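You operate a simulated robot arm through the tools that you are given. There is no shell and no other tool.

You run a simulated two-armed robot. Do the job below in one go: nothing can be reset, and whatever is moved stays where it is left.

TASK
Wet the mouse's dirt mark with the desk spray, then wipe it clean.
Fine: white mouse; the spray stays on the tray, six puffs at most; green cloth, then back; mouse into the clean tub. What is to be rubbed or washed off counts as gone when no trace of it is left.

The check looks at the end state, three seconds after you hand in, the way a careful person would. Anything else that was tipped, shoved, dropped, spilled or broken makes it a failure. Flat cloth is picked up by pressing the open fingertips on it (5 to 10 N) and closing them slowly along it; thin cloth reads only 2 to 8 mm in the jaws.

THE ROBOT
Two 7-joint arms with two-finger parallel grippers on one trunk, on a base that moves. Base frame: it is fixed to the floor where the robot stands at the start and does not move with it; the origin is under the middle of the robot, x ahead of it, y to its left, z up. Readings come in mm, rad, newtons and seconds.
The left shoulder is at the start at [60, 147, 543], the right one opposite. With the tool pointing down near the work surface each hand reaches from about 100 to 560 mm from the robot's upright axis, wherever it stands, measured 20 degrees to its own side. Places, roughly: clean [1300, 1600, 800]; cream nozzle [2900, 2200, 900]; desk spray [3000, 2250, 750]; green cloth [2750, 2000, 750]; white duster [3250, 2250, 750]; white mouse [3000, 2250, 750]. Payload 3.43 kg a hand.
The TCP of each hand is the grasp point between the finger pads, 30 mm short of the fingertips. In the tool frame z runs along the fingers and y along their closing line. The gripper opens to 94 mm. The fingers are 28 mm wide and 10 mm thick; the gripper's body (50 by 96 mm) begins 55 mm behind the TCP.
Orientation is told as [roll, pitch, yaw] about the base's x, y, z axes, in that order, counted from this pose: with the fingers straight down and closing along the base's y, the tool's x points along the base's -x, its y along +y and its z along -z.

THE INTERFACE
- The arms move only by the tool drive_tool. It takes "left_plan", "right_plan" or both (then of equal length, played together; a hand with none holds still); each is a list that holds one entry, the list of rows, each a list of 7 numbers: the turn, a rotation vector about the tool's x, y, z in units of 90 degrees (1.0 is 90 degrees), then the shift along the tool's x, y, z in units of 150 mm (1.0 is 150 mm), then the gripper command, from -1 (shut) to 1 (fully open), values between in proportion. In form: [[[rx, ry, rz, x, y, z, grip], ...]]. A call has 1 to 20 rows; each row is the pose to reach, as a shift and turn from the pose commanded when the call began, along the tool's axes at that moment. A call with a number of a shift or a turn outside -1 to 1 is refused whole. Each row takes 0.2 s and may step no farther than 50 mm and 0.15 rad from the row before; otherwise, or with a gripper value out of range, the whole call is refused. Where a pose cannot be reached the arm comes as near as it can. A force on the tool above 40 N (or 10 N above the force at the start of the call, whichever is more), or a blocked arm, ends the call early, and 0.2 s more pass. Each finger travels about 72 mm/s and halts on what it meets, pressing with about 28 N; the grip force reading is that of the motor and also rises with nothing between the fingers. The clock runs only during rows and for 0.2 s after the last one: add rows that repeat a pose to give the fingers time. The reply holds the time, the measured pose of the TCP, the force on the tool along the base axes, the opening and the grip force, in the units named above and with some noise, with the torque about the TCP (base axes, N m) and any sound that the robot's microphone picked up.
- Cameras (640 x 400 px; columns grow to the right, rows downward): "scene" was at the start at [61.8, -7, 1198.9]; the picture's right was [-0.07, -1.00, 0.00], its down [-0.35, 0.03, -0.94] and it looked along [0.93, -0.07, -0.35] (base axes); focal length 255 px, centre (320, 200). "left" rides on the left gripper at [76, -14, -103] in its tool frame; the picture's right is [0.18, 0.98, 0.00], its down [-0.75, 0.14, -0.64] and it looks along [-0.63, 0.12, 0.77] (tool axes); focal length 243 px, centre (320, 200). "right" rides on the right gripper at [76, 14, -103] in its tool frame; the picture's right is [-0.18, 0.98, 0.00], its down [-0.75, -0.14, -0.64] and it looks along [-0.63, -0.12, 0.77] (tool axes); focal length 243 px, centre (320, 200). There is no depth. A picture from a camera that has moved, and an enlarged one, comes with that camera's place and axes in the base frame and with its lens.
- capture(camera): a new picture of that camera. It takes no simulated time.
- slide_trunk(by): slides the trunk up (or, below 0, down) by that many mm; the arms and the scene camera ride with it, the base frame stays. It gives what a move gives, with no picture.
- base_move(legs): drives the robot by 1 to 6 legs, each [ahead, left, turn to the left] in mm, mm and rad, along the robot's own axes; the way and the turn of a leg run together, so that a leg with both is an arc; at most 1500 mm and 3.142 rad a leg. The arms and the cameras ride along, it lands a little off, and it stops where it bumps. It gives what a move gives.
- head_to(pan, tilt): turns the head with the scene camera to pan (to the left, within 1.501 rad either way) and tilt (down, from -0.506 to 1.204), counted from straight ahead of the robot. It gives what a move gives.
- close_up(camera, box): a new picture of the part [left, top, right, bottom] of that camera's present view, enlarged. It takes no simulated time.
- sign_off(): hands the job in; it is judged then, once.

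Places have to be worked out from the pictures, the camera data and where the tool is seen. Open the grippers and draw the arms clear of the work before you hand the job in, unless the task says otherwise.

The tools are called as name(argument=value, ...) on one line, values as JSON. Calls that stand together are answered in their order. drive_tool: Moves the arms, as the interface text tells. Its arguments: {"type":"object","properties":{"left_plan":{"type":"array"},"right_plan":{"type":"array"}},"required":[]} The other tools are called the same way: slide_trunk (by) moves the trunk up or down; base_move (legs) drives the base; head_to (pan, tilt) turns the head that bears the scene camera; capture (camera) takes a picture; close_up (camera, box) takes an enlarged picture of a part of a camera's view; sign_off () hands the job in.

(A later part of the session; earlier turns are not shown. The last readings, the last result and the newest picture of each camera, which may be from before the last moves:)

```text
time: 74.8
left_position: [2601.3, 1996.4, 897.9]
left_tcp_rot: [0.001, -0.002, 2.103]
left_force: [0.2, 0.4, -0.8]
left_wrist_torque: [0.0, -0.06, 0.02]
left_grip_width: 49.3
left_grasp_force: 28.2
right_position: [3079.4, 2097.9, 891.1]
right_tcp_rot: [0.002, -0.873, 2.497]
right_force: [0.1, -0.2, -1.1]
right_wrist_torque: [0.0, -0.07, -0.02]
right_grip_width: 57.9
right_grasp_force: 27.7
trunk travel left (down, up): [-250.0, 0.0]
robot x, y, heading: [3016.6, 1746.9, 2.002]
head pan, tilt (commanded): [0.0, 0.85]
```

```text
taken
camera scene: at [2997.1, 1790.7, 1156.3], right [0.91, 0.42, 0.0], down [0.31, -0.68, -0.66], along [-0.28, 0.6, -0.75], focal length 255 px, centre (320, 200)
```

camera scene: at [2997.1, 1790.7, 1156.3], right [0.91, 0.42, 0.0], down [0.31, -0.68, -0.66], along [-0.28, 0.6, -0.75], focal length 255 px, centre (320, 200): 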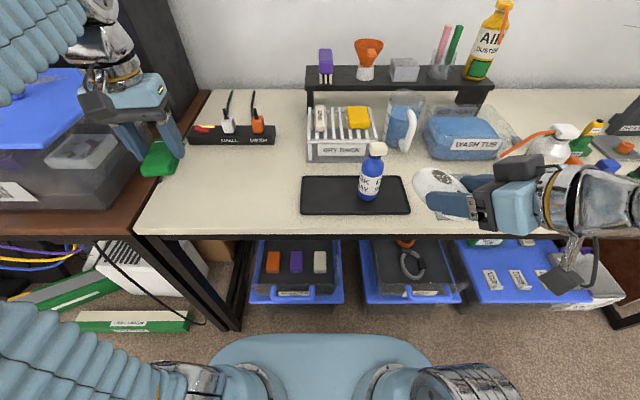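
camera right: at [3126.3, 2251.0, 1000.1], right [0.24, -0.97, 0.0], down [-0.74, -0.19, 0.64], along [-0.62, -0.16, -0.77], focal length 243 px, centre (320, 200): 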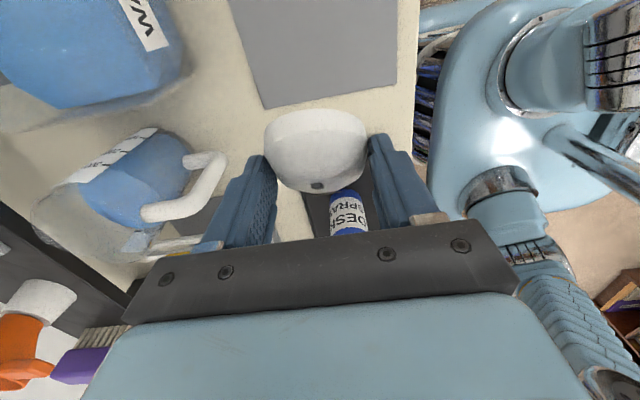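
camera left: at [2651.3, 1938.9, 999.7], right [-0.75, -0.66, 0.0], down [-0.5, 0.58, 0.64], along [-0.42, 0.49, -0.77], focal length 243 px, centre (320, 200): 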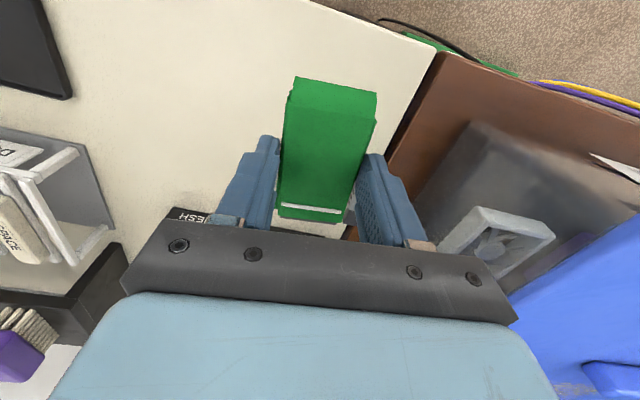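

The mouse is clear of the spray. I translate it left in front of the tray (A≈295, z≈890) in two legs toward R≈−112.

drive_tool(right_plan=[[[0, 0, 0, -0.0533, 0.1522, 0.0636, -1], [0, 0, 0, -0.1067, 0.3043, 0.1272, -1], [0, 0, 0, -0.16, 0.4565, 0.1907, -1], [0, 0, 0, -0.2133, 0.6087, 0.2543, -1], [0, 0, 0, -0.2667, 0.7608, 0.3179, -1], [0, 0, 0, -0.32, 0.913, 0.3815, -1]]])

capture(camera="scene")

```text
time: 76.2
left_position: [2602.0, 1996.8, 897.8]
left_tcp_rot: [0.0, -0.002, 2.101]
left_force: [0.4, 1.0, -0.7]
left_wrist_torque: [-0.01, 0.01, -0.01]
left_grip_width: 48.8
left_grasp_force: 28.3
right_position: [2936.4, 2033.8, 890.6]
right_tcp_rot: [0.001, -0.872, 2.501]
right_force: [-0.4, -1.0, 0.1]
right_wrist_torque: [0.02, -0.03, 0.02]
right_grip_width: 57.9
right_grasp_force: 28.0
trunk travel left (down, up): [-250.0, 0.0]
robot x, y, heading: [3021.9, 1745.6, 1.997]
head pan, tilt (commanded): [0.0, 0.85]
```

```text
taken
camera scene: at [2997.2, 1790.5, 1156.3], right [0.91, 0.42, 0.0], down [0.31, -0.68, -0.66], along [-0.28, 0.6, -0.75], focal length 255 px, centre (320, 200)
```

scene: 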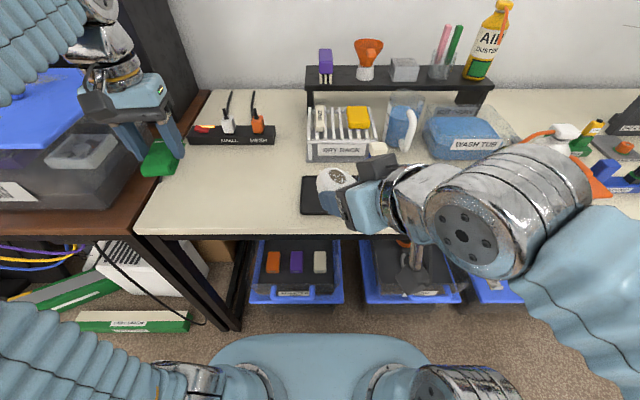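

Position is as planned (TCP 295 ahead, 44 right), with the spray untouched behind. I continue the second leg left.

drive_tool(right_plan=[[[0, 0, 0, -0.0533, 0.1522, 0.0636, -1], [0, 0, 0, -0.1067, 0.3043, 0.1272, -1], [0, 0, 0, -0.16, 0.4565, 0.1907, -1], [0, 0, 0, -0.2133, 0.6087, 0.2543, -1], [0, 0, 0, -0.2667, 0.7608, 0.3179, -1], [0, 0, 0, -0.32, 0.913, 0.3815, -1]]])

capture(camera="scene")

capture(camera="right")

```text
time: 77.6
left_position: [2602.0, 1995.9, 898.4]
left_tcp_rot: [0.0, -0.003, 2.1]
left_force: [0.1, -0.4, -0.9]
left_wrist_torque: [-0.04, 0.02, -0.02]
left_grip_width: 48.8
left_grasp_force: 27.5
right_position: [2794.7, 1969.7, 890.3]
right_tcp_rot: [-0.001, -0.872, 2.501]
right_force: [-1.1, 0.3, -1.2]
right_wrist_torque: [-0.01, 0.0, 0.0]
right_grip_width: 57.4
right_grasp_force: 27.8
trunk travel left (down, up): [-250.0, 0.0]
robot x, y, heading: [3014.7, 1743.1, 1.999]
head pan, tilt (commanded): [0.0, 0.85]
```

```text
taken
camera scene: at [2997.2, 1790.6, 1156.3], right [0.91, 0.42, 0.0], down [0.31, -0.68, -0.66], along [-0.28, 0.6, -0.75], focal length 255 px, centre (320, 200)
```

scene: 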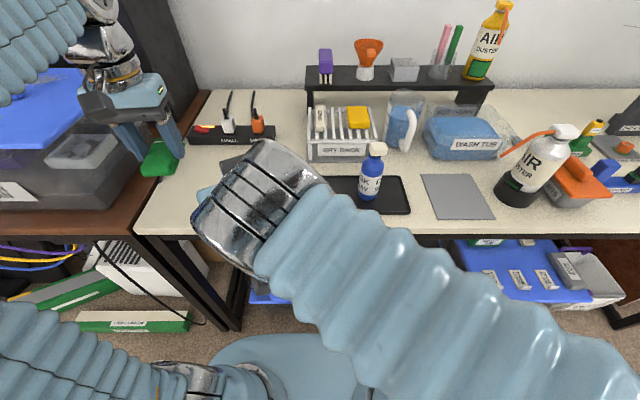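

```text
taken
camera right: at [2888.2, 1881.5, 898.5], right [-0.68, -0.72, 0.14], down [0.09, 0.11, 0.99], along [-0.72, 0.69, -0.01], focal length 243 px, centre (320, 200)
```

right: 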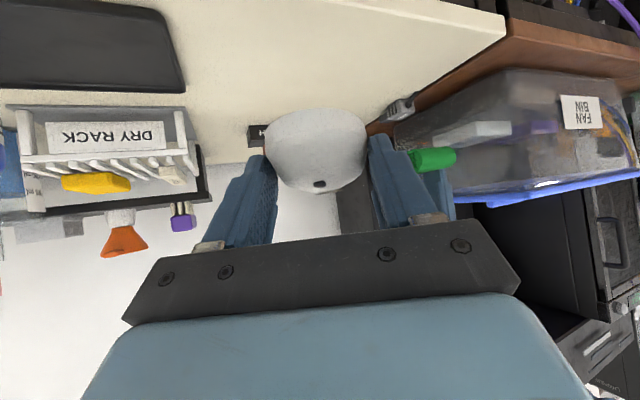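

The right arm now hides the spot from the scene camera, but readings are as planned. I lower the mouse forward to just above the bare desk (TCP ~ (382, −112, 802)).

drive_tool(right_plan=[[[0, 0, 0, 0.0181, -0.0386, 0.1087, -1], [0, 0, 0, 0.0363, -0.0771, 0.2174, -1], [0, 0, 0, 0.0544, -0.1157, 0.3261, -1], [0, 0, 0, 0.0726, -0.1543, 0.4349, -1], [0, 0, 0, 0.0907, -0.1929, 0.5436, -1], [0, 0, 0, 0.1089, -0.2314, 0.6523, -1], [0, 0, 0, 0.127, -0.27, 0.761, -1]]])

capture(camera="right")

capture(camera="left")

capture(camera="scene")

```text
time: 79.2
left_position: [2601.3, 1996.1, 897.4]
left_tcp_rot: [-0.002, -0.002, 2.102]
left_force: [-0.1, -0.2, 0.0]
left_wrist_torque: [-0.02, -0.03, -0.02]
left_grip_width: 48.6
left_grasp_force: 28.1
right_position: [2759.2, 2047.2, 803.3]
right_tcp_rot: [0.0, -0.869, 2.501]
right_force: [-0.2, -0.1, -0.2]
right_wrist_torque: [-0.04, -0.04, 0.02]
right_grip_width: 57.9
right_grasp_force: 28.2
trunk travel left (down, up): [-250.0, 0.0]
robot x, y, heading: [3021.6, 1744.3, 1.998]
head pan, tilt (commanded): [0.0, 0.85]
```

```text
taken
camera right: at [2852.2, 1958.9, 809.8], right [-0.68, -0.72, 0.14], down [0.09, 0.11, 0.99], along [-0.73, 0.69, -0.01], focal length 243 px, centre (320, 200)
```

right: 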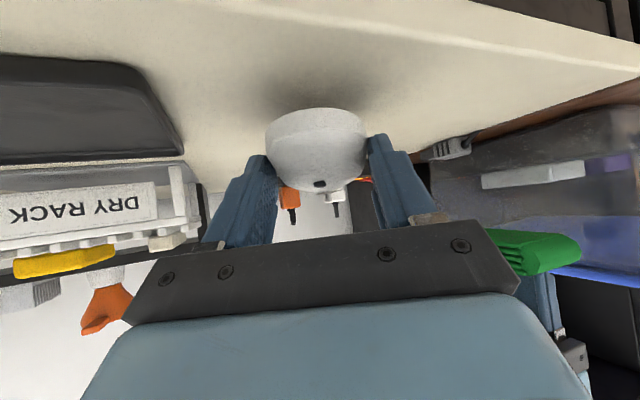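

```text
taken
camera left: at [2651.4, 1938.9, 999.5], right [-0.75, -0.66, 0.0], down [-0.5, 0.58, 0.64], along [-0.42, 0.49, -0.77], focal length 243 px, centre (320, 200)
```

left: 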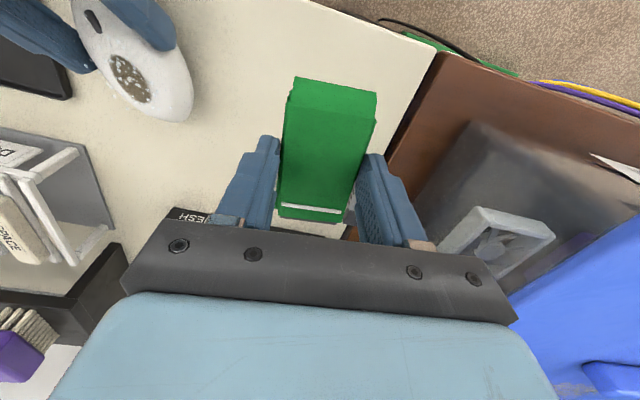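

```text
taken
camera scene: at [2997.1, 1790.4, 1156.3], right [0.91, 0.42, 0.0], down [0.31, -0.68, -0.66], along [-0.28, 0.6, -0.75], focal length 255 px, centre (320, 200)
```

scene: 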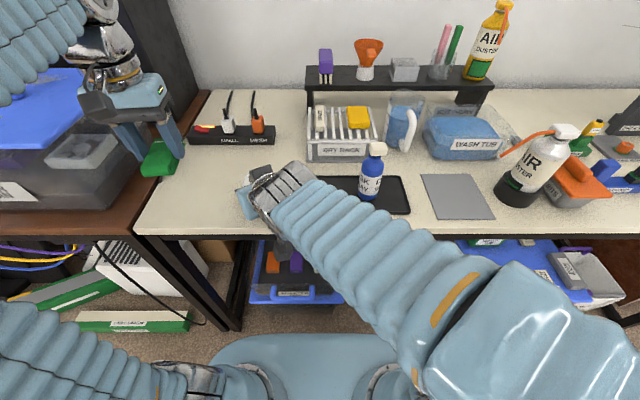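

The left camera sees the mouse with its wet mark. I lower it the last ~18 mm toward the desk and check for contact force.

drive_tool(right_plan=[[[0, 0, 0, 0.031, 0, 0.026, -1], [0, 0, 0, 0.056, 0, 0.047, -1], [0, 0, 0, 0.077, 0, 0.064, -1], [0, 0, 0, 0.092, 0, 0.077, -1], [0, 0, 0, 0.092, 0, 0.077, -1]]])

```text
time: 80.4
left_position: [2602.6, 1996.7, 899.3]
left_tcp_rot: [0.0, -0.001, 2.101]
left_force: [-0.1, -0.5, -1.4]
left_wrist_torque: [-0.04, -0.02, 0.01]
left_grip_width: 48.8
left_grasp_force: 27.7
right_position: [2759.5, 2045.5, 784.7]
right_tcp_rot: [0.0, -0.874, 2.5]
right_force: [0.6, 0.1, 2.6]
right_wrist_torque: [-0.03, 0.16, -0.02]
right_grip_width: 57.4
right_grasp_force: 28.3
trunk travel left (down, up): [-250.0, 0.0]
robot x, y, heading: [3018.7, 1745.4, 2.0]
head pan, tilt (commanded): [0.0, 0.85]
```

The mouse now rests on the desk (about 3 N). I zoom the left camera on it to re-measure the mark's position before wiping.

close_up(camera="left", box=[60, 0, 220, 130])

```text
3.08 times, centred on (140, 65) of left
camera zoom: at [2651.4, 1938.9, 999.6], right [-0.75, -0.66, 0.0], down [-0.5, 0.58, 0.64], along [-0.42, 0.49, -0.77], focal length 746 px, centre (874, 615)
```

zoom: 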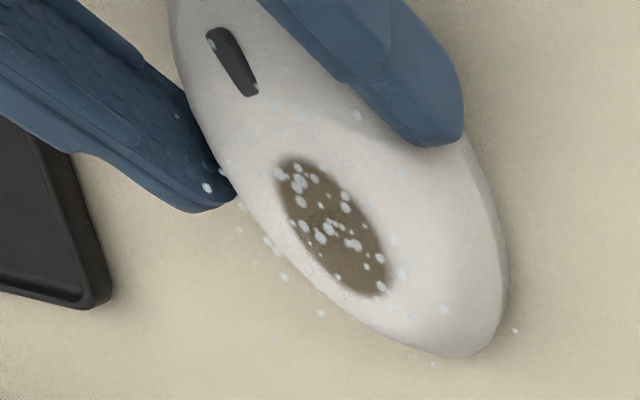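

The mark centre measures about (414, −134), ~35 mm long along the mouse's axis. I rotate the left hand 67° clockwise (camera to the left, away from the right hand) and bring the pad above the mark, ~40 mm clear.

drive_tool(left_plan=[[[0, 0, 0.0828, 0.002, -0.1056, 0.0222, -1], [0, 0, 0.1656, 0.004, -0.2111, 0.0444, -1], [0, 0, 0.2483, 0.006, -0.3167, 0.0667, -1], [0, 0, 0.3311, 0.008, -0.4222, 0.0889, -1], [0, 0, 0.4139, 0.01, -0.5278, 0.1111, -1], [0, 0, 0.4967, 0.012, -0.6333, 0.1333, -1], [0, 0, 0.5794, 0.014, -0.7389, 0.1556, -1], [0, 0, 0.6622, 0.016, -0.8444, 0.1778, -1], [0, 0, 0.745, 0.018, -0.95, 0.2, -1]]])

capture(camera="left")

capture(camera="right")

capture(camera="scene")

```text
time: 82.4
left_position: [2725.4, 2065.7, 867.4]
left_tcp_rot: [0.003, -0.002, 0.929]
left_force: [-0.9, -0.6, -0.6]
left_wrist_torque: [0.02, 0.01, 0.0]
left_grip_width: 49.0
left_grasp_force: 28.1
right_position: [2759.6, 2046.4, 784.8]
right_tcp_rot: [0.0, -0.873, 2.502]
right_force: [0.7, 0.1, 6.0]
right_wrist_torque: [-0.04, 0.35, -0.05]
right_grip_width: 57.6
right_grasp_force: 28.1
trunk travel left (down, up): [-250.0, 0.0]
robot x, y, heading: [3016.9, 1746.2, 2.0]
head pan, tilt (commanded): [0.0, 0.85]
```

```text
taken
camera left: at [2691.0, 1997.4, 969.2], right [-0.9, 0.44, 0.0], down [0.34, 0.69, 0.64], along [0.28, 0.58, -0.77], focal length 243 px, centre (320, 200)
```

left: 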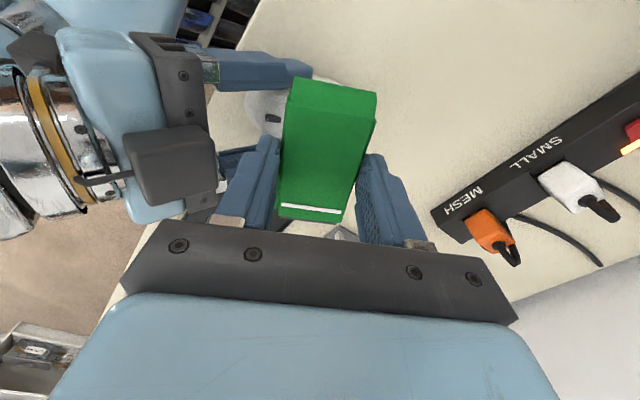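

```text
taken
camera right: at [2852.2, 1958.7, 792.0], right [-0.68, -0.72, 0.14], down [0.09, 0.11, 0.99], along [-0.73, 0.69, -0.01], focal length 243 px, centre (320, 200)
```

right: 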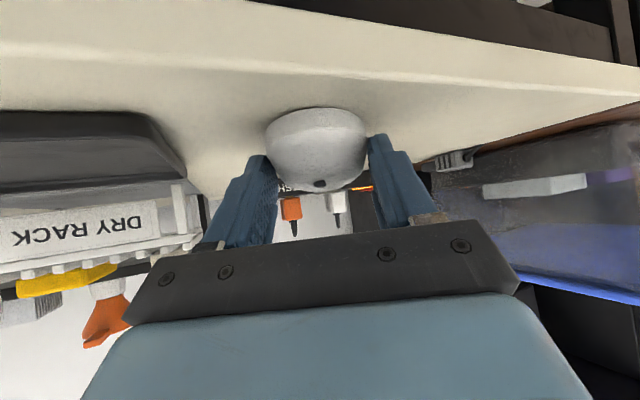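

```text
taken
camera scene: at [2997.3, 1790.2, 1156.3], right [0.91, 0.42, 0.0], down [0.31, -0.68, -0.66], along [-0.28, 0.6, -0.75], focal length 255 px, centre (320, 200)
```

scene: 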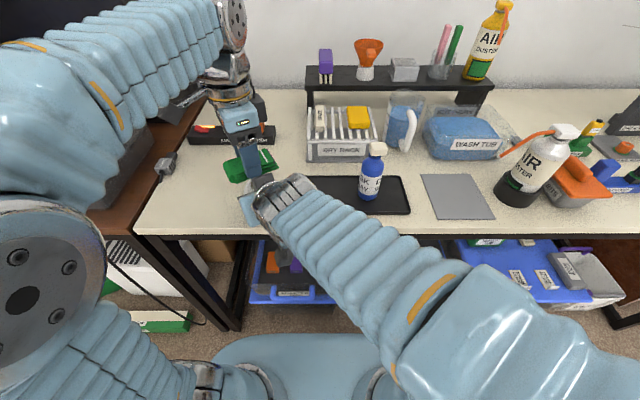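

Geometry is clear: pad above the mark, right hand holding from the front. I lean the left hand 0.2 rad to match the mark's rearward slope and lower the pad until it just touches.

drive_tool(left_plan=[[[0.032, 0, 0, 0, 0.014, 0.06, -1], [0.064, 0, 0, 0, 0.028, 0.12, -1], [0.096, 0, 0, 0, 0.042, 0.17, -1], [0.127, 0, 0, 0, 0.055, 0.21, -1], [0.127, 0, 0, 0, 0.055, 0.235, -1], [0.127, 0, 0, 0, 0.055, 0.25, -1]]])

capture(camera="right")

capture(camera="left")

```text
time: 83.8
left_position: [2720.1, 2070.3, 830.9]
left_tcp_rot: [-0.199, -0.001, 0.931]
left_force: [-0.7, 0.0, -0.2]
left_wrist_torque: [0.05, 0.01, -0.02]
left_grip_width: 48.9
left_grasp_force: 28.1
right_position: [2758.9, 2045.8, 784.8]
right_tcp_rot: [-0.001, -0.874, 2.501]
right_force: [1.1, 0.0, 6.7]
right_wrist_torque: [-0.03, 0.3, 0.02]
right_grip_width: 57.7
right_grasp_force: 28.0
trunk travel left (down, up): [-250.0, 0.0]
robot x, y, heading: [3017.5, 1746.1, 2.001]
head pan, tilt (commanded): [0.0, 0.85]
```

```text
taken
camera right: at [2852.3, 1958.7, 792.0], right [-0.68, -0.72, 0.14], down [0.09, 0.11, 0.99], along [-0.73, 0.69, -0.01], focal length 243 px, centre (320, 200)
```

right: 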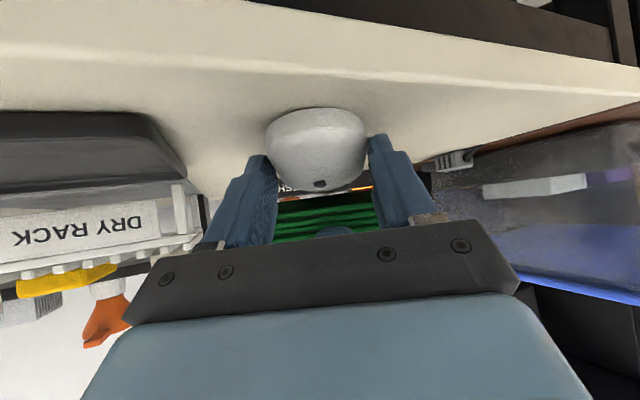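

```text
taken
camera left: at [2668.5, 2015.0, 933.3], right [-0.88, 0.43, -0.19], down [0.24, 0.76, 0.6], along [0.41, 0.49, -0.77], focal length 243 px, centre (320, 200)
```

left: 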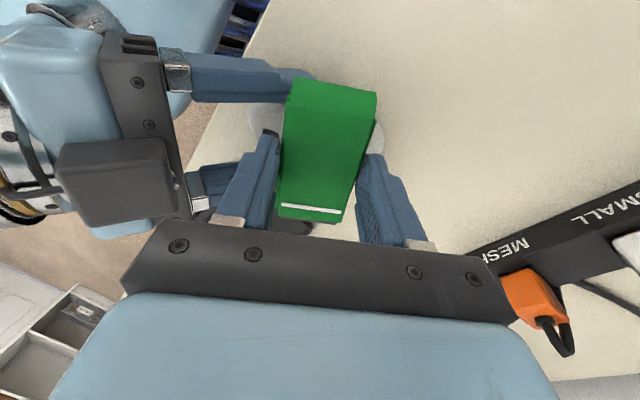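

No contact yet at TCP z 831. I lower 1 mm per row, 5 mm more, and read the force.

drive_tool(left_plan=[[[0, 0, 0, 0, 0.0013, 0.0065, -1], [0, 0, 0, 0, 0.0027, 0.013, -1], [0, 0, 0, 0, 0.004, 0.0196, -1], [0, 0, 0, 0, 0.0053, 0.0261, -1], [0, 0, 0, 0, 0.0066, 0.0327, -1]]])

```text
time: 85.0
left_position: [2719.6, 2071.0, 826.4]
left_tcp_rot: [-0.197, -0.001, 0.93]
left_force: [-0.1, 0.2, -0.2]
left_wrist_torque: [0.0, 0.01, 0.0]
left_grip_width: 49.0
left_grasp_force: 28.8
right_position: [2759.1, 2046.2, 783.5]
right_tcp_rot: [0.0, -0.873, 2.499]
right_force: [0.3, 0.2, 5.9]
right_wrist_torque: [-0.09, 0.29, 0.05]
right_grip_width: 57.5
right_grasp_force: 27.9
trunk travel left (down, up): [-250.0, 0.0]
robot x, y, heading: [3019.1, 1746.3, 2.0]
head pan, tilt (commanded): [0.0, 0.85]
```

Still free at 826. I continue down another 5 mm in 1 mm rows.

drive_tool(left_plan=[[[0, 0, 0, 0, 0.0013, 0.0065, -1], [0, 0, 0, 0, 0.0027, 0.013, -1], [0, 0, 0, 0, 0.004, 0.0196, -1], [0, 0, 0, 0, 0.0053, 0.0261, -1], [0, 0, 0, 0, 0.0066, 0.0327, -1]]])

capture(camera="right")

```text
time: 86.3
left_position: [2719.6, 2071.6, 822.0]
left_tcp_rot: [-0.193, -0.005, 0.932]
left_force: [-1.4, 0.0, 11.4]
left_wrist_torque: [-0.08, -0.01, -0.02]
left_grip_width: 49.1
left_grasp_force: 27.6
right_position: [2759.4, 2046.0, 784.3]
right_tcp_rot: [-0.001, -0.87, 2.499]
right_force: [2.6, -2.3, 4.1]
right_wrist_torque: [-0.21, 0.35, 0.04]
right_grip_width: 57.4
right_grasp_force: 27.9
trunk travel left (down, up): [-250.0, 0.0]
robot x, y, heading: [3015.3, 1746.3, 2.0]
head pan, tilt (commanded): [0.0, 0.85]
stopped in row 5 (left hand): the force on the tool passed its limit at 41 N (the readings are from after the stop); the commanded pose is now the measured one
```

```text
taken
camera right: at [2852.8, 1958.2, 791.4], right [-0.68, -0.72, 0.14], down [0.09, 0.11, 0.99], along [-0.72, 0.69, -0.01], focal length 243 px, centre (320, 200)
```

right: 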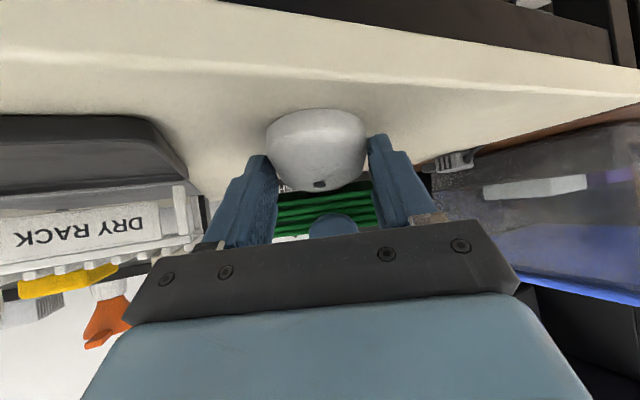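

Contact is stiff: at TCP z≈822 the pad presses with ~11 N after the stop. I ease off 0.4 mm and make first rubbing strokes in the pad's plane, then check force.

drive_tool(left_plan=[[[0, 0, 0, 0, 0, -0.0025, -1], [0, 0, 0, 0.05, 0, -0.0025, -1], [0, 0, 0, 0.1, 0, -0.0025, -1], [0, 0, 0, 0.05, 0, -0.0025, -1], [0, 0, 0, 0, 0, -0.0025, -1], [0, 0, 0, -0.05, 0, -0.0025, -1], [0, 0, 0, -0.1, 0, -0.0025, -1], [0, 0, 0, -0.05, 0, -0.0025, -1], [0, 0, 0, 0, 0, -0.0025, -1], [0, 0, 0, 0, 0.05, -0.0025, -1], [0, 0, 0, 0, 0.1, -0.0025, -1], [0, 0, 0, 0, 0.05, -0.0025, -1], [0, 0, 0, 0, 0, -0.0025, -1]]])

```text
time: 89.1
left_position: [2719.6, 2072.6, 822.1]
left_tcp_rot: [-0.195, -0.004, 0.931]
left_force: [-3.7, 2.8, 3.7]
left_wrist_torque: [0.14, 0.12, -0.01]
left_grip_width: 48.8
left_grasp_force: 27.9
right_position: [2760.5, 2046.6, 783.5]
right_tcp_rot: [0.001, -0.869, 2.501]
right_force: [2.9, -3.5, 4.2]
right_wrist_torque: [-0.12, 0.23, 0.09]
right_grip_width: 57.9
right_grasp_force: 27.5
trunk travel left (down, up): [-250.0, 0.0]
robot x, y, heading: [3017.6, 1747.3, 1.997]
head pan, tilt (commanded): [0.0, 0.85]
```

Strokes went smoothly at ~5 N. I lift the pad and move the left hand away ahead-left so its camera can see the mark.

drive_tool(left_plan=[[[0, 0, 0, 0, 0, -0.1, -1], [0, 0, 0, 0, 0.02, -0.2, -1], [0, 0, 0, 0, 0.15, -0.3, -1], [0, 0, 0, 0, 0.3, -0.35, -1], [0, 0, 0, 0, 0.45, -0.35, -1], [0, 0, 0, 0, 0.6, -0.35, -1], [0, 0, 0, 0, 0.7, -0.35, -1]]])

capture(camera="left")

capture(camera="scene")

```text
time: 90.7
left_position: [2635.3, 2133.2, 852.8]
left_tcp_rot: [-0.195, -0.007, 0.93]
left_force: [0.8, -0.4, -0.6]
left_wrist_torque: [0.0, -0.04, -0.03]
left_grip_width: 49.3
left_grasp_force: 27.8
left hand out of reach, approached as far as the arm can: row 7
right_position: [2759.5, 2046.4, 782.2]
right_tcp_rot: [0.0, -0.87, 2.5]
right_force: [-0.1, 0.8, 4.2]
right_wrist_torque: [-0.02, 0.2, -0.02]
right_grip_width: 57.4
right_grasp_force: 28.3
trunk travel left (down, up): [-250.0, 0.0]
robot x, y, heading: [3017.5, 1746.6, 1.997]
head pan, tilt (commanded): [0.0, 0.85]
```

```text
taken
camera left: at [2583.8, 2076.3, 954.9], right [-0.88, 0.43, -0.19], down [0.24, 0.76, 0.61], along [0.41, 0.49, -0.77], focal length 243 px, centre (320, 200)
```

left: 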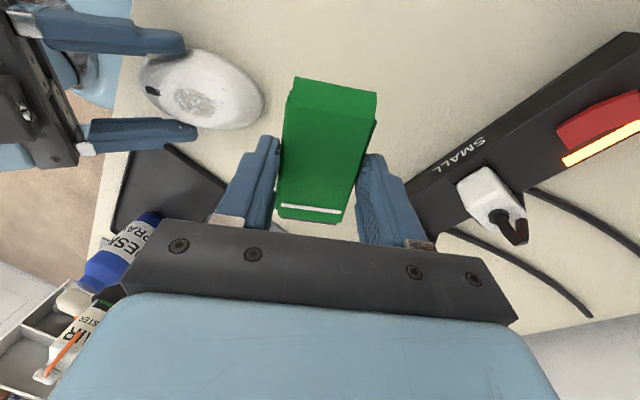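

```text
taken
camera scene: at [2997.0, 1790.4, 1156.3], right [0.91, 0.42, 0.0], down [0.31, -0.68, -0.66], along [-0.28, 0.6, -0.75], focal length 255 px, centre (320, 200)
```

scene: 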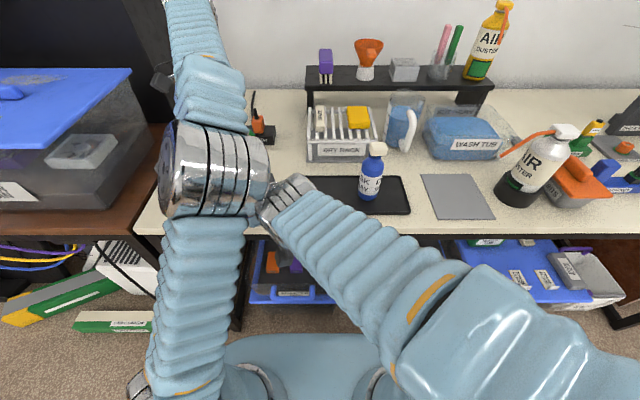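

The mark has become much lighter. I zoom in on the mouse from the left camera.

close_up(camera="left", box=[130, 40, 290, 140])

close_up(camera="left", box=[160, 70, 240, 130])

```text
4.00 times, centred on (210, 90) of left
camera zoom: at [2583.8, 2076.3, 954.9], right [-0.88, 0.43, -0.19], down [0.24, 0.76, 0.61], along [0.41, 0.49, -0.77], focal length 970 px, centre (760, 640)
```

zoom: 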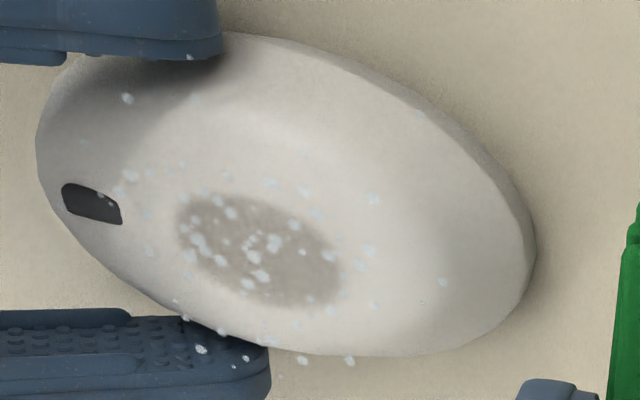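

```text
6.67 times, centred on (200, 100) of left
camera zoom: at [2583.8, 2076.3, 954.9], right [-0.88, 0.43, -0.19], down [0.24, 0.76, 0.61], along [0.41, 0.49, -0.77], focal length 1618 px, centre (1120, 867)
```

zoom: 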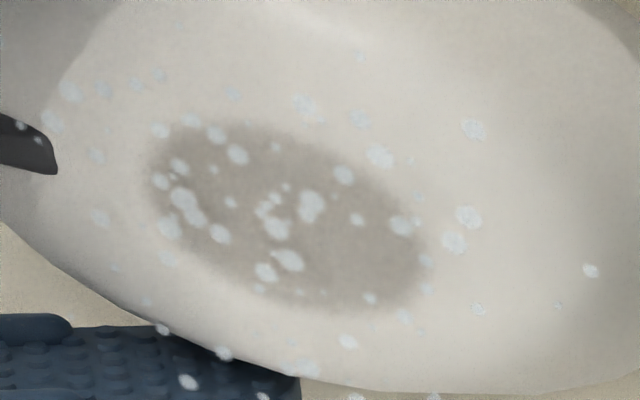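

The whole mark faded evenly, so more rubbing should finish it. I bring the pad back over the mark and down to light contact, then make more strokes.

drive_tool(left_plan=[[[0, 0, 0, 0, -0.13, 0, -1], [0, 0, 0, -0.002, -0.27, 0, -1], [0, 0, 0, -0.004, -0.4, 0, -1], [0, 0, 0, -0.008, -0.52, 0.03, -1], [0, 0, 0, -0.01, -0.6, 0.12, -1], [0, 0, 0, -0.012, -0.64, 0.22, -1], [0, 0, 0, -0.012, -0.645, 0.3, -1], [0, 0, 0, -0.012, -0.642, 0.315, -1], [0, 0, 0, -0.012, -0.64, 0.325, -1], [0, 0, 0, -0.012, -0.639, 0.331, -1], [0, 0, 0, -0.012, -0.638, 0.335, -1]]])

```text
time: 93.1
left_position: [2720.5, 2073.5, 822.7]
left_tcp_rot: [-0.196, -0.005, 0.931]
left_force: [-0.5, -1.5, 10.7]
left_wrist_torque: [-0.05, 0.02, 0.02]
left_grip_width: 48.6
left_grasp_force: 27.8
right_position: [2760.5, 2046.4, 783.6]
right_tcp_rot: [0.001, -0.867, 2.499]
right_force: [-1.8, 2.0, 0.5]
right_wrist_torque: [-0.19, 0.16, -0.04]
right_grip_width: 57.3
right_grasp_force: 28.1
trunk travel left (down, up): [-250.0, 0.0]
robot x, y, heading: [3021.2, 1748.0, 2.003]
head pan, tilt (commanded): [0.0, 0.85]
```

Contact at ~11 N. I rub with repeated strokes in the pad's plane, covering along and across the mark.

drive_tool(left_plan=[[[0, 0, 0, 0.05, 0, 0, -1], [0, 0, 0, 0.1, 0, 0, -1], [0, 0, 0, 0.05, 0, 0, -1], [0, 0, 0, 0, 0, 0, -1], [0, 0, 0, -0.05, 0, 0, -1], [0, 0, 0, -0.1, 0, 0, -1], [0, 0, 0, -0.05, 0, 0, -1], [0, 0, 0, 0, 0, 0, -1], [0, 0, 0, 0, 0.05, 0, -1], [0, 0, 0, 0, 0.1, 0, -1], [0, 0, 0, 0, 0.05, 0, -1], [0, 0, 0, 0, 0, 0, -1], [0, 0, 0, 0.05, 0.03, 0, -1], [0, 0, 0, 0.1, 0.06, 0, -1], [0, 0, 0, 0.05, 0.03, 0, -1], [0, 0, 0, 0, 0, 0, -1], [0, 0, 0, -0.05, 0.03, 0, -1], [0, 0, 0, -0.1, 0.06, 0, -1], [0, 0, 0, -0.05, 0.03, 0, -1], [0, 0, 0, 0, 0, 0, -1]]])

```text
time: 97.3
left_position: [2720.3, 2073.6, 821.5]
left_tcp_rot: [-0.196, -0.004, 0.931]
left_force: [-0.2, 2.0, 2.0]
left_wrist_torque: [0.08, 0.03, 0.03]
left_grip_width: 48.9
left_grasp_force: 27.9
right_position: [2760.3, 2046.6, 784.4]
right_tcp_rot: [0.0, -0.871, 2.501]
right_force: [1.7, -3.7, 0.5]
right_wrist_torque: [0.01, 0.1, 0.06]
right_grip_width: 57.5
right_grasp_force: 27.8
trunk travel left (down, up): [-250.0, 0.0]
robot x, y, heading: [3019.0, 1741.3, 1.997]
head pan, tilt (commanded): [0.0, 0.85]
```

The force eased to ~2 N by the end. I press 0.6 mm deeper and repeat a set of strokes.

drive_tool(left_plan=[[[0, 0, 0, 0, 0, 0.004, -1], [0, 0, 0, 0.05, 0, 0.004, -1], [0, 0, 0, 0.1, 0, 0.004, -1], [0, 0, 0, 0.05, 0, 0.004, -1], [0, 0, 0, 0, 0, 0.004, -1], [0, 0, 0, -0.05, 0, 0.004, -1], [0, 0, 0, -0.1, 0, 0.004, -1], [0, 0, 0, -0.05, 0, 0.004, -1], [0, 0, 0, 0, 0, 0.004, -1], [0, 0, 0, 0, 0.05, 0.004, -1], [0, 0, 0, 0, 0.1, 0.004, -1], [0, 0, 0, 0, 0.05, 0.004, -1], [0, 0, 0, 0, 0, 0.004, -1], [0, 0, 0, 0.05, 0.03, 0.004, -1], [0, 0, 0, 0.1, 0.06, 0.004, -1], [0, 0, 0, 0.05, 0.03, 0.004, -1], [0, 0, 0, 0, 0, 0.004, -1]]])

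drive_tool(left_plan=[[[0, 0, 0, 0, 0, -0.1, -1], [0, 0, 0, 0, 0.02, -0.2, -1], [0, 0, 0, 0, 0.15, -0.3, -1], [0, 0, 0, 0, 0.3, -0.35, -1], [0, 0, 0, 0, 0.45, -0.35, -1], [0, 0, 0, 0, 0.6, -0.35, -1]]])

close_up(camera="left", box=[100, 30, 300, 155])

```text
time: 100.9
left_position: [2720.2, 2072.2, 821.6]
left_tcp_rot: [-0.194, -0.002, 0.932]
left_force: [-11.3, 0.5, 16.9]
left_wrist_torque: [0.0, 0.41, -0.04]
left_grip_width: 48.9
left_grasp_force: 28.3
right_position: [2759.9, 2046.6, 783.3]
right_tcp_rot: [-0.001, -0.869, 2.499]
right_force: [9.3, -3.7, 1.4]
right_wrist_torque: [-0.03, 0.1, -0.07]
right_grip_width: 57.1
right_grasp_force: 28.1
trunk travel left (down, up): [-250.0, 0.0]
robot x, y, heading: [3018.1, 1744.8, 2.008]
head pan, tilt (commanded): [0.0, 0.85]
```

```text
time: 102.3
left_position: [2640.6, 2130.8, 853.6]
left_tcp_rot: [-0.195, -0.004, 0.931]
left_force: [0.4, 0.1, -0.3]
left_wrist_torque: [-0.03, 0.03, -0.01]
left_grip_width: 48.9
left_grasp_force: 28.8
right_position: [2758.8, 2045.5, 783.5]
right_tcp_rot: [0.0, -0.868, 2.5]
right_force: [-1.0, 1.9, 5.2]
right_wrist_torque: [0.08, 0.17, 0.0]
right_grip_width: 57.5
right_grasp_force: 27.8
trunk travel left (down, up): [-250.0, 0.0]
robot x, y, heading: [3019.5, 1749.0, 2.0]
head pan, tilt (commanded): [0.0, 0.85]
```

```text
3.20 times, centred on (200, 92) of left
camera zoom: at [2588.7, 2074.8, 956.7], right [-0.88, 0.43, -0.19], down [0.24, 0.76, 0.61], along [0.41, 0.49, -0.77], focal length 776 px, centre (704, 544)
```

zoom: 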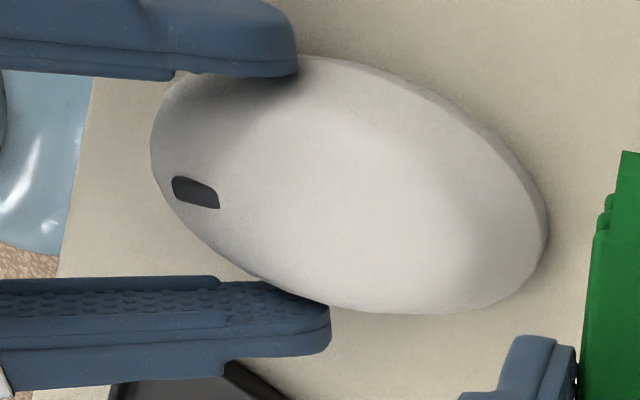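

The mouse now looks clean. I zoom in further for any faint trace of the mark.

close_up(camera="left", box=[160, 60, 250, 130])

capture(camera="left")

capture(camera="scene")

```text
5.71 times, centred on (205, 95) of left
camera zoom: at [2588.7, 2074.8, 956.7], right [-0.88, 0.43, -0.19], down [0.24, 0.76, 0.61], along [0.41, 0.49, -0.77], focal length 1386 px, centre (977, 800)
```

zoom: 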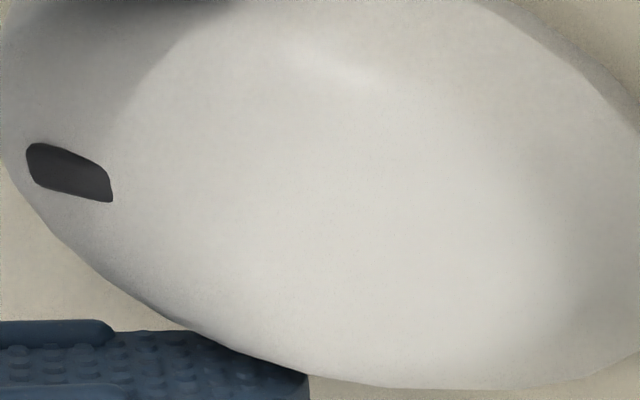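

```text
taken
camera left: at [2588.7, 2074.8, 956.7], right [-0.88, 0.43, -0.19], down [0.24, 0.76, 0.61], along [0.41, 0.49, -0.77], focal length 243 px, centre (320, 200)
```

left: 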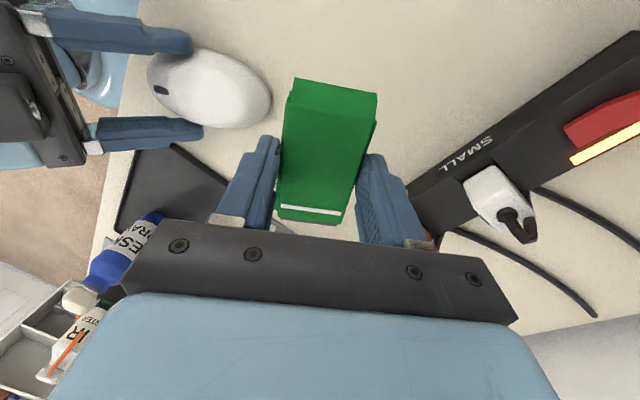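

```text
taken
camera scene: at [2997.1, 1790.4, 1156.3], right [0.91, 0.42, 0.0], down [0.31, -0.68, -0.66], along [-0.28, 0.6, -0.75], focal length 255 px, centre (320, 200)
```

scene: 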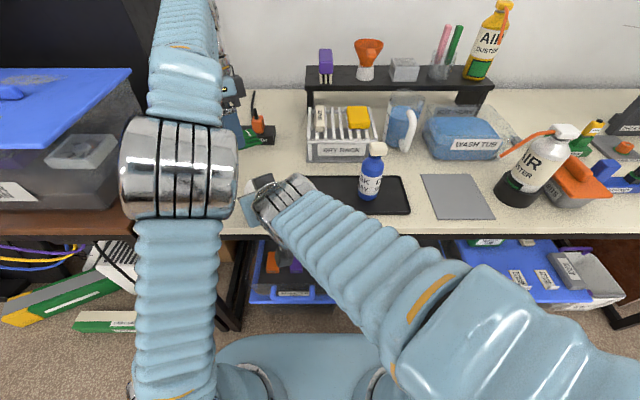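

No trace of the mark remains. I bring the left hand back upright and turned to its pick-up yaw, above the cloth's home spot, staying high over the mouse.

drive_tool(left_plan=[[[-0.0122, -0.0081, -0.0825, 0.0652, -0.0501, -0.0024, -1], [-0.0243, -0.0161, -0.1651, 0.1304, -0.1002, -0.0049, -1], [-0.0365, -0.0242, -0.2476, 0.1957, -0.1503, -0.0073, -1], [-0.0487, -0.0323, -0.3301, 0.2609, -0.2004, -0.0098, -1], [-0.0608, -0.0403, -0.4127, 0.3261, -0.2506, -0.0122, -1], [-0.073, -0.0484, -0.4952, 0.3913, -0.3007, -0.0147, -1], [-0.0852, -0.0565, -0.5777, 0.4566, -0.3508, -0.0171, -1], [-0.0973, -0.0645, -0.6603, 0.5218, -0.4009, -0.0196, -1], [-0.1095, -0.0726, -0.7428, 0.587, -0.451, -0.022, -1]]])

capture(camera="left")

capture(camera="scene")

```text
time: 104.3
left_position: [2641.7, 2022.8, 871.0]
left_tcp_rot: [-0.004, -0.001, 2.103]
left_force: [-1.1, -0.3, -0.2]
left_wrist_torque: [-0.01, 0.02, 0.0]
left_grip_width: 49.0
left_grasp_force: 28.2
right_position: [2758.1, 2046.0, 782.1]
right_tcp_rot: [0.001, -0.868, 2.5]
right_force: [0.4, -1.3, 10.2]
right_wrist_torque: [0.02, 0.19, -0.01]
right_grip_width: 57.2
right_grasp_force: 27.9
trunk travel left (down, up): [-250.0, 0.0]
robot x, y, heading: [3017.9, 1744.9, 1.997]
head pan, tilt (commanded): [0.0, 0.85]
```

```text
taken
camera left: at [2690.8, 1964.3, 972.6], right [-0.75, -0.66, 0.0], down [-0.51, 0.58, 0.64], along [-0.42, 0.49, -0.77], focal length 243 px, centre (320, 200)
```

left: 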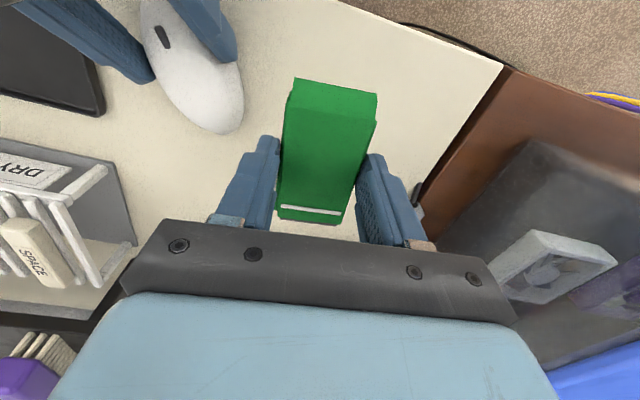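

```text
taken
camera scene: at [2997.4, 1790.2, 1156.3], right [0.91, 0.42, 0.0], down [0.31, -0.68, -0.66], along [-0.28, 0.6, -0.75], focal length 255 px, centre (320, 200)
```

scene: 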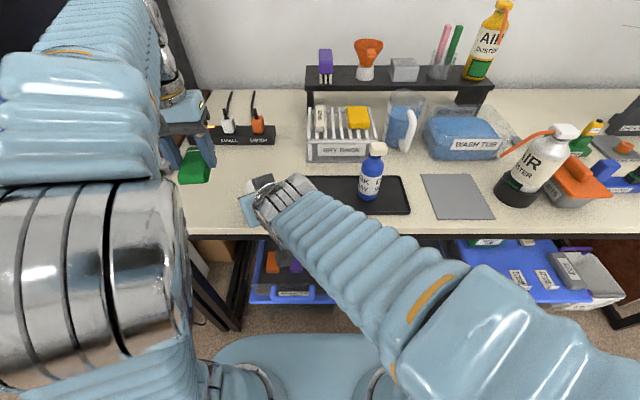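

The left hand is above the home spot. Before lowering, I lift the mouse with the right hand and draw it back toward the robot so the left fingers will have room to open.

drive_tool(right_plan=[[[0, 0, 0, -0.051, 0, -0.043, -1], [0, 0, 0, -0.102, 0, -0.086, -1], [0, 0, 0, -0.13, 0.05, -0.22, -1], [0, 0, 0, -0.15, 0.1, -0.36, -1], [0, 0, 0, -0.175, 0.155, -0.5, -1], [0, 0, 0, -0.2, 0.21, -0.66, -1], [0, 0, 0, -0.236, 0.267, -0.838, -1]]])

drive_tool(right_plan=[[[0, 0, 0, 0.0533, -0.1522, -0.0636, -1], [0, 0, 0, 0.1067, -0.3043, -0.1272, -1], [0, 0, 0, 0.16, -0.4565, -0.1907, -1], [0, 0, 0, 0.2133, -0.6087, -0.2543, -1], [0, 0, 0, 0.2667, -0.7608, -0.3179, -1], [0, 0, 0, 0.32, -0.913, -0.3815, -1]]])

capture(camera="scene")

capture(camera="left")

```text
time: 105.9
left_position: [2640.6, 2021.7, 869.7]
left_tcp_rot: [-0.003, -0.001, 2.101]
left_force: [0.6, -0.1, -1.0]
left_wrist_torque: [-0.02, -0.02, 0.03]
left_grip_width: 49.0
left_grasp_force: 28.1
right_position: [2793.9, 1970.9, 890.4]
right_tcp_rot: [0.001, -0.869, 2.499]
right_force: [0.0, -0.2, -1.1]
right_wrist_torque: [0.03, -0.03, -0.02]
right_grip_width: 56.8
right_grasp_force: 28.0
trunk travel left (down, up): [-250.0, 0.0]
robot x, y, heading: [3021.3, 1744.6, 1.999]
head pan, tilt (commanded): [0.0, 0.85]
```

```text
time: 107.3
left_position: [2642.1, 2022.7, 870.2]
left_tcp_rot: [-0.003, 0.0, 2.1]
left_force: [-0.4, -0.9, -0.3]
left_wrist_torque: [0.02, -0.03, -0.01]
left_grip_width: 48.5
left_grasp_force: 27.5
right_position: [2934.8, 2034.9, 892.6]
right_tcp_rot: [0.0, -0.869, 2.5]
right_force: [-1.0, 0.2, -1.9]
right_wrist_torque: [0.01, -0.01, 0.02]
right_grip_width: 56.9
right_grasp_force: 27.7
trunk travel left (down, up): [-250.0, 0.0]
robot x, y, heading: [3018.1, 1748.2, 2.002]
head pan, tilt (commanded): [0.0, 0.85]
```

```text
taken
camera scene: at [2996.9, 1790.5, 1156.3], right [0.91, 0.42, 0.0], down [0.31, -0.68, -0.66], along [-0.28, 0.6, -0.75], focal length 255 px, centre (320, 200)
```

scene: 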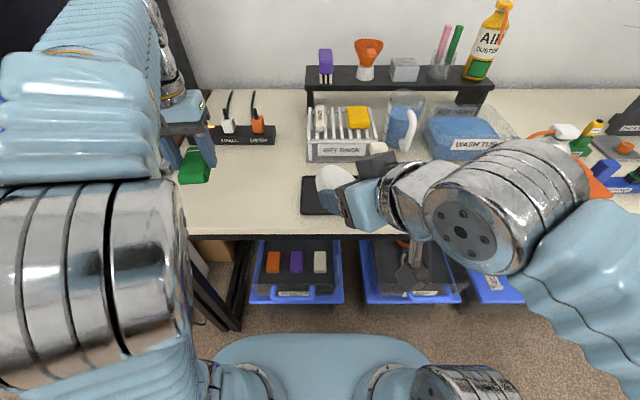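

```text
taken
camera left: at [2690.3, 1964.6, 972.4], right [-0.75, -0.66, 0.0], down [-0.51, 0.58, 0.64], along [-0.42, 0.49, -0.77], focal length 243 px, centre (320, 200)
```

left: 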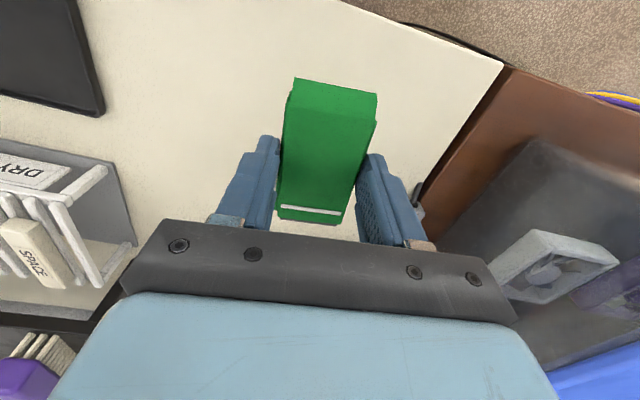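

The right hand with the mouse is clear. I lower the cloth straight down onto its home spot.

drive_tool(left_plan=[[[0, 0, 0, 0.002, 0.003, 0.12, -1], [0, 0, 0, 0.004, 0.006, 0.24, -1], [0, 0, 0, 0.006, 0.009, 0.36, -1], [0, 0, 0, 0.007, 0.012, 0.45, -1], [0, 0, 0, 0.007, 0.012, 0.5, -1], [0, 0, 0, 0.007, 0.012, 0.518, -1], [0, 0, 0, 0.007, 0.012, 0.524, -1], [0, 0, 0, 0.007, 0.012, 0.528, -1]]])

```text
time: 109.1
left_position: [2640.5, 2022.5, 791.4]
left_tcp_rot: [-0.004, 0.0, 2.101]
left_force: [-0.2, -0.1, -0.8]
left_wrist_torque: [-0.01, -0.02, 0.03]
left_grip_width: 49.0
left_grasp_force: 28.0
right_position: [2934.6, 2035.4, 891.7]
right_tcp_rot: [0.0, -0.867, 2.499]
right_force: [-0.9, 0.5, -1.2]
right_wrist_torque: [0.0, -0.03, 0.0]
right_grip_width: 56.8
right_grasp_force: 28.2
trunk travel left (down, up): [-250.0, 0.0]
robot x, y, heading: [3021.0, 1749.2, 2.001]
head pan, tilt (commanded): [0.0, 0.85]
```

No contact yet at 791.4; I lower in 0.5 mm steps to find the desk.

drive_tool(left_plan=[[[0, 0, 0, 0, 0, 0.0035, -1], [0, 0, 0, 0, 0, 0.007, -1], [0, 0, 0, 0, 0, 0.0105, -1]]])

```text
time: 109.9
left_position: [2639.6, 2020.3, 789.9]
left_tcp_rot: [-0.005, 0.001, 2.102]
left_force: [-0.1, -0.4, 0.1]
left_wrist_torque: [-0.01, 0.01, -0.01]
left_grip_width: 48.8
left_grasp_force: 27.7
right_position: [2934.1, 2036.6, 892.1]
right_tcp_rot: [-0.001, -0.868, 2.499]
right_force: [0.6, 0.4, -1.3]
right_wrist_torque: [0.03, -0.02, 0.01]
right_grip_width: 57.0
right_grasp_force: 28.2
trunk travel left (down, up): [-250.0, 0.0]
robot x, y, heading: [3017.6, 1747.6, 2.0]
head pan, tilt (commanded): [0.0, 0.85]
```

Just about touching (force rising by ~1 N). One more small step down, then I open slowly.

drive_tool(left_plan=[[[0, 0, 0, 0, 0, 0.003, -1], [0, 0, 0, 0, 0, 0.006, -1]]])

```text
time: 110.5
left_position: [2640.9, 2020.4, 790.5]
left_tcp_rot: [-0.004, 0.0, 2.099]
left_force: [0.6, -0.4, -0.8]
left_wrist_torque: [-0.01, 0.04, 0.02]
left_grip_width: 48.7
left_grasp_force: 27.6
right_position: [2935.3, 2036.1, 892.1]
right_tcp_rot: [-0.001, -0.865, 2.501]
right_force: [-0.3, -1.1, -1.0]
right_wrist_torque: [-0.04, -0.04, 0.0]
right_grip_width: 56.9
right_grasp_force: 28.1
trunk travel left (down, up): [-250.0, 0.0]
robot x, y, heading: [3023.5, 1747.7, 1.996]
head pan, tilt (commanded): [0.0, 0.85]
```

Still within noise; I lower by another 2 mm in small steps until force clearly rises.

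drive_tool(left_plan=[[[0, 0, 0, 0, 0, 0.004, -1], [0, 0, 0, 0, 0, 0.008, -1], [0, 0, 0, 0, 0, 0.012, -1]]])

```text
time: 111.3
left_position: [2640.0, 2020.3, 788.9]
left_tcp_rot: [-0.002, -0.004, 2.101]
left_force: [-2.0, 0.8, 17.8]
left_wrist_torque: [-0.02, 0.22, 0.02]
left_grip_width: 49.2
left_grasp_force: 27.2
right_position: [2935.3, 2034.7, 892.5]
right_tcp_rot: [0.001, -0.869, 2.499]
right_force: [-0.4, 0.3, -1.3]
right_wrist_torque: [0.0, -0.02, 0.02]
right_grip_width: 56.9
right_grasp_force: 27.8
trunk travel left (down, up): [-250.0, 0.0]
robot x, y, heading: [3019.6, 1744.5, 2.002]
head pan, tilt (commanded): [0.0, 0.85]
```

Firm contact (18 N): the pad is on the desk. I ease up 0.7 mm and open the fingers gradually.

drive_tool(left_plan=[[[0, 0, 0, 0, 0, -0.005, -1], [0, 0, 0, 0, 0, -0.005, 0.04], [0, 0, 0, 0, 0, -0.005, 0.08], [0, 0, 0, 0, 0, -0.005, 0.2], [0, 0, 0, 0, 0, -0.005, 0.4], [0, 0, 0, 0, 0, -0.005, 0.7], [0, 0, 0, 0, 0, -0.005, 1], [0, 0, 0, 0, 0, -0.005, 1]]])

capture(camera="left")

```text
time: 113.1
left_position: [2641.2, 2020.5, 788.1]
left_tcp_rot: [-0.002, 0.001, 2.1]
left_force: [0.5, -0.5, 0.2]
left_wrist_torque: [-0.01, -0.01, -0.03]
left_grip_width: 93.7
left_grasp_force: 0.0
right_position: [2935.8, 2035.9, 892.3]
right_tcp_rot: [0.001, -0.868, 2.5]
right_force: [0.1, -0.4, -0.8]
right_wrist_torque: [-0.01, -0.04, 0.0]
right_grip_width: 56.8
right_grasp_force: 27.8
trunk travel left (down, up): [-250.0, 0.0]
robot x, y, heading: [3014.5, 1746.7, 2.0]
head pan, tilt (commanded): [0.0, 0.85]
```

```text
taken
camera left: at [2689.9, 1962.7, 890.0], right [-0.75, -0.66, 0.0], down [-0.51, 0.58, 0.64], along [-0.42, 0.49, -0.77], focal length 243 px, centre (320, 200)
```

left: 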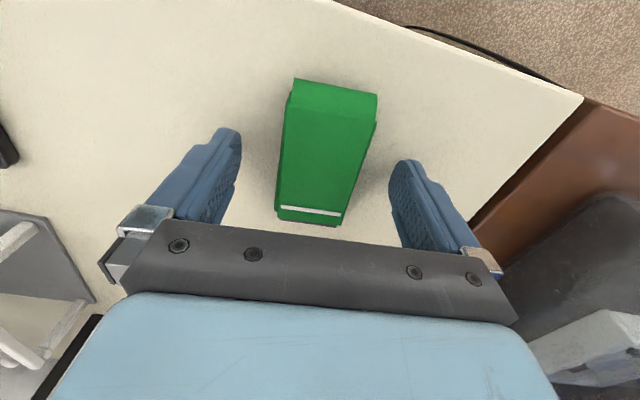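

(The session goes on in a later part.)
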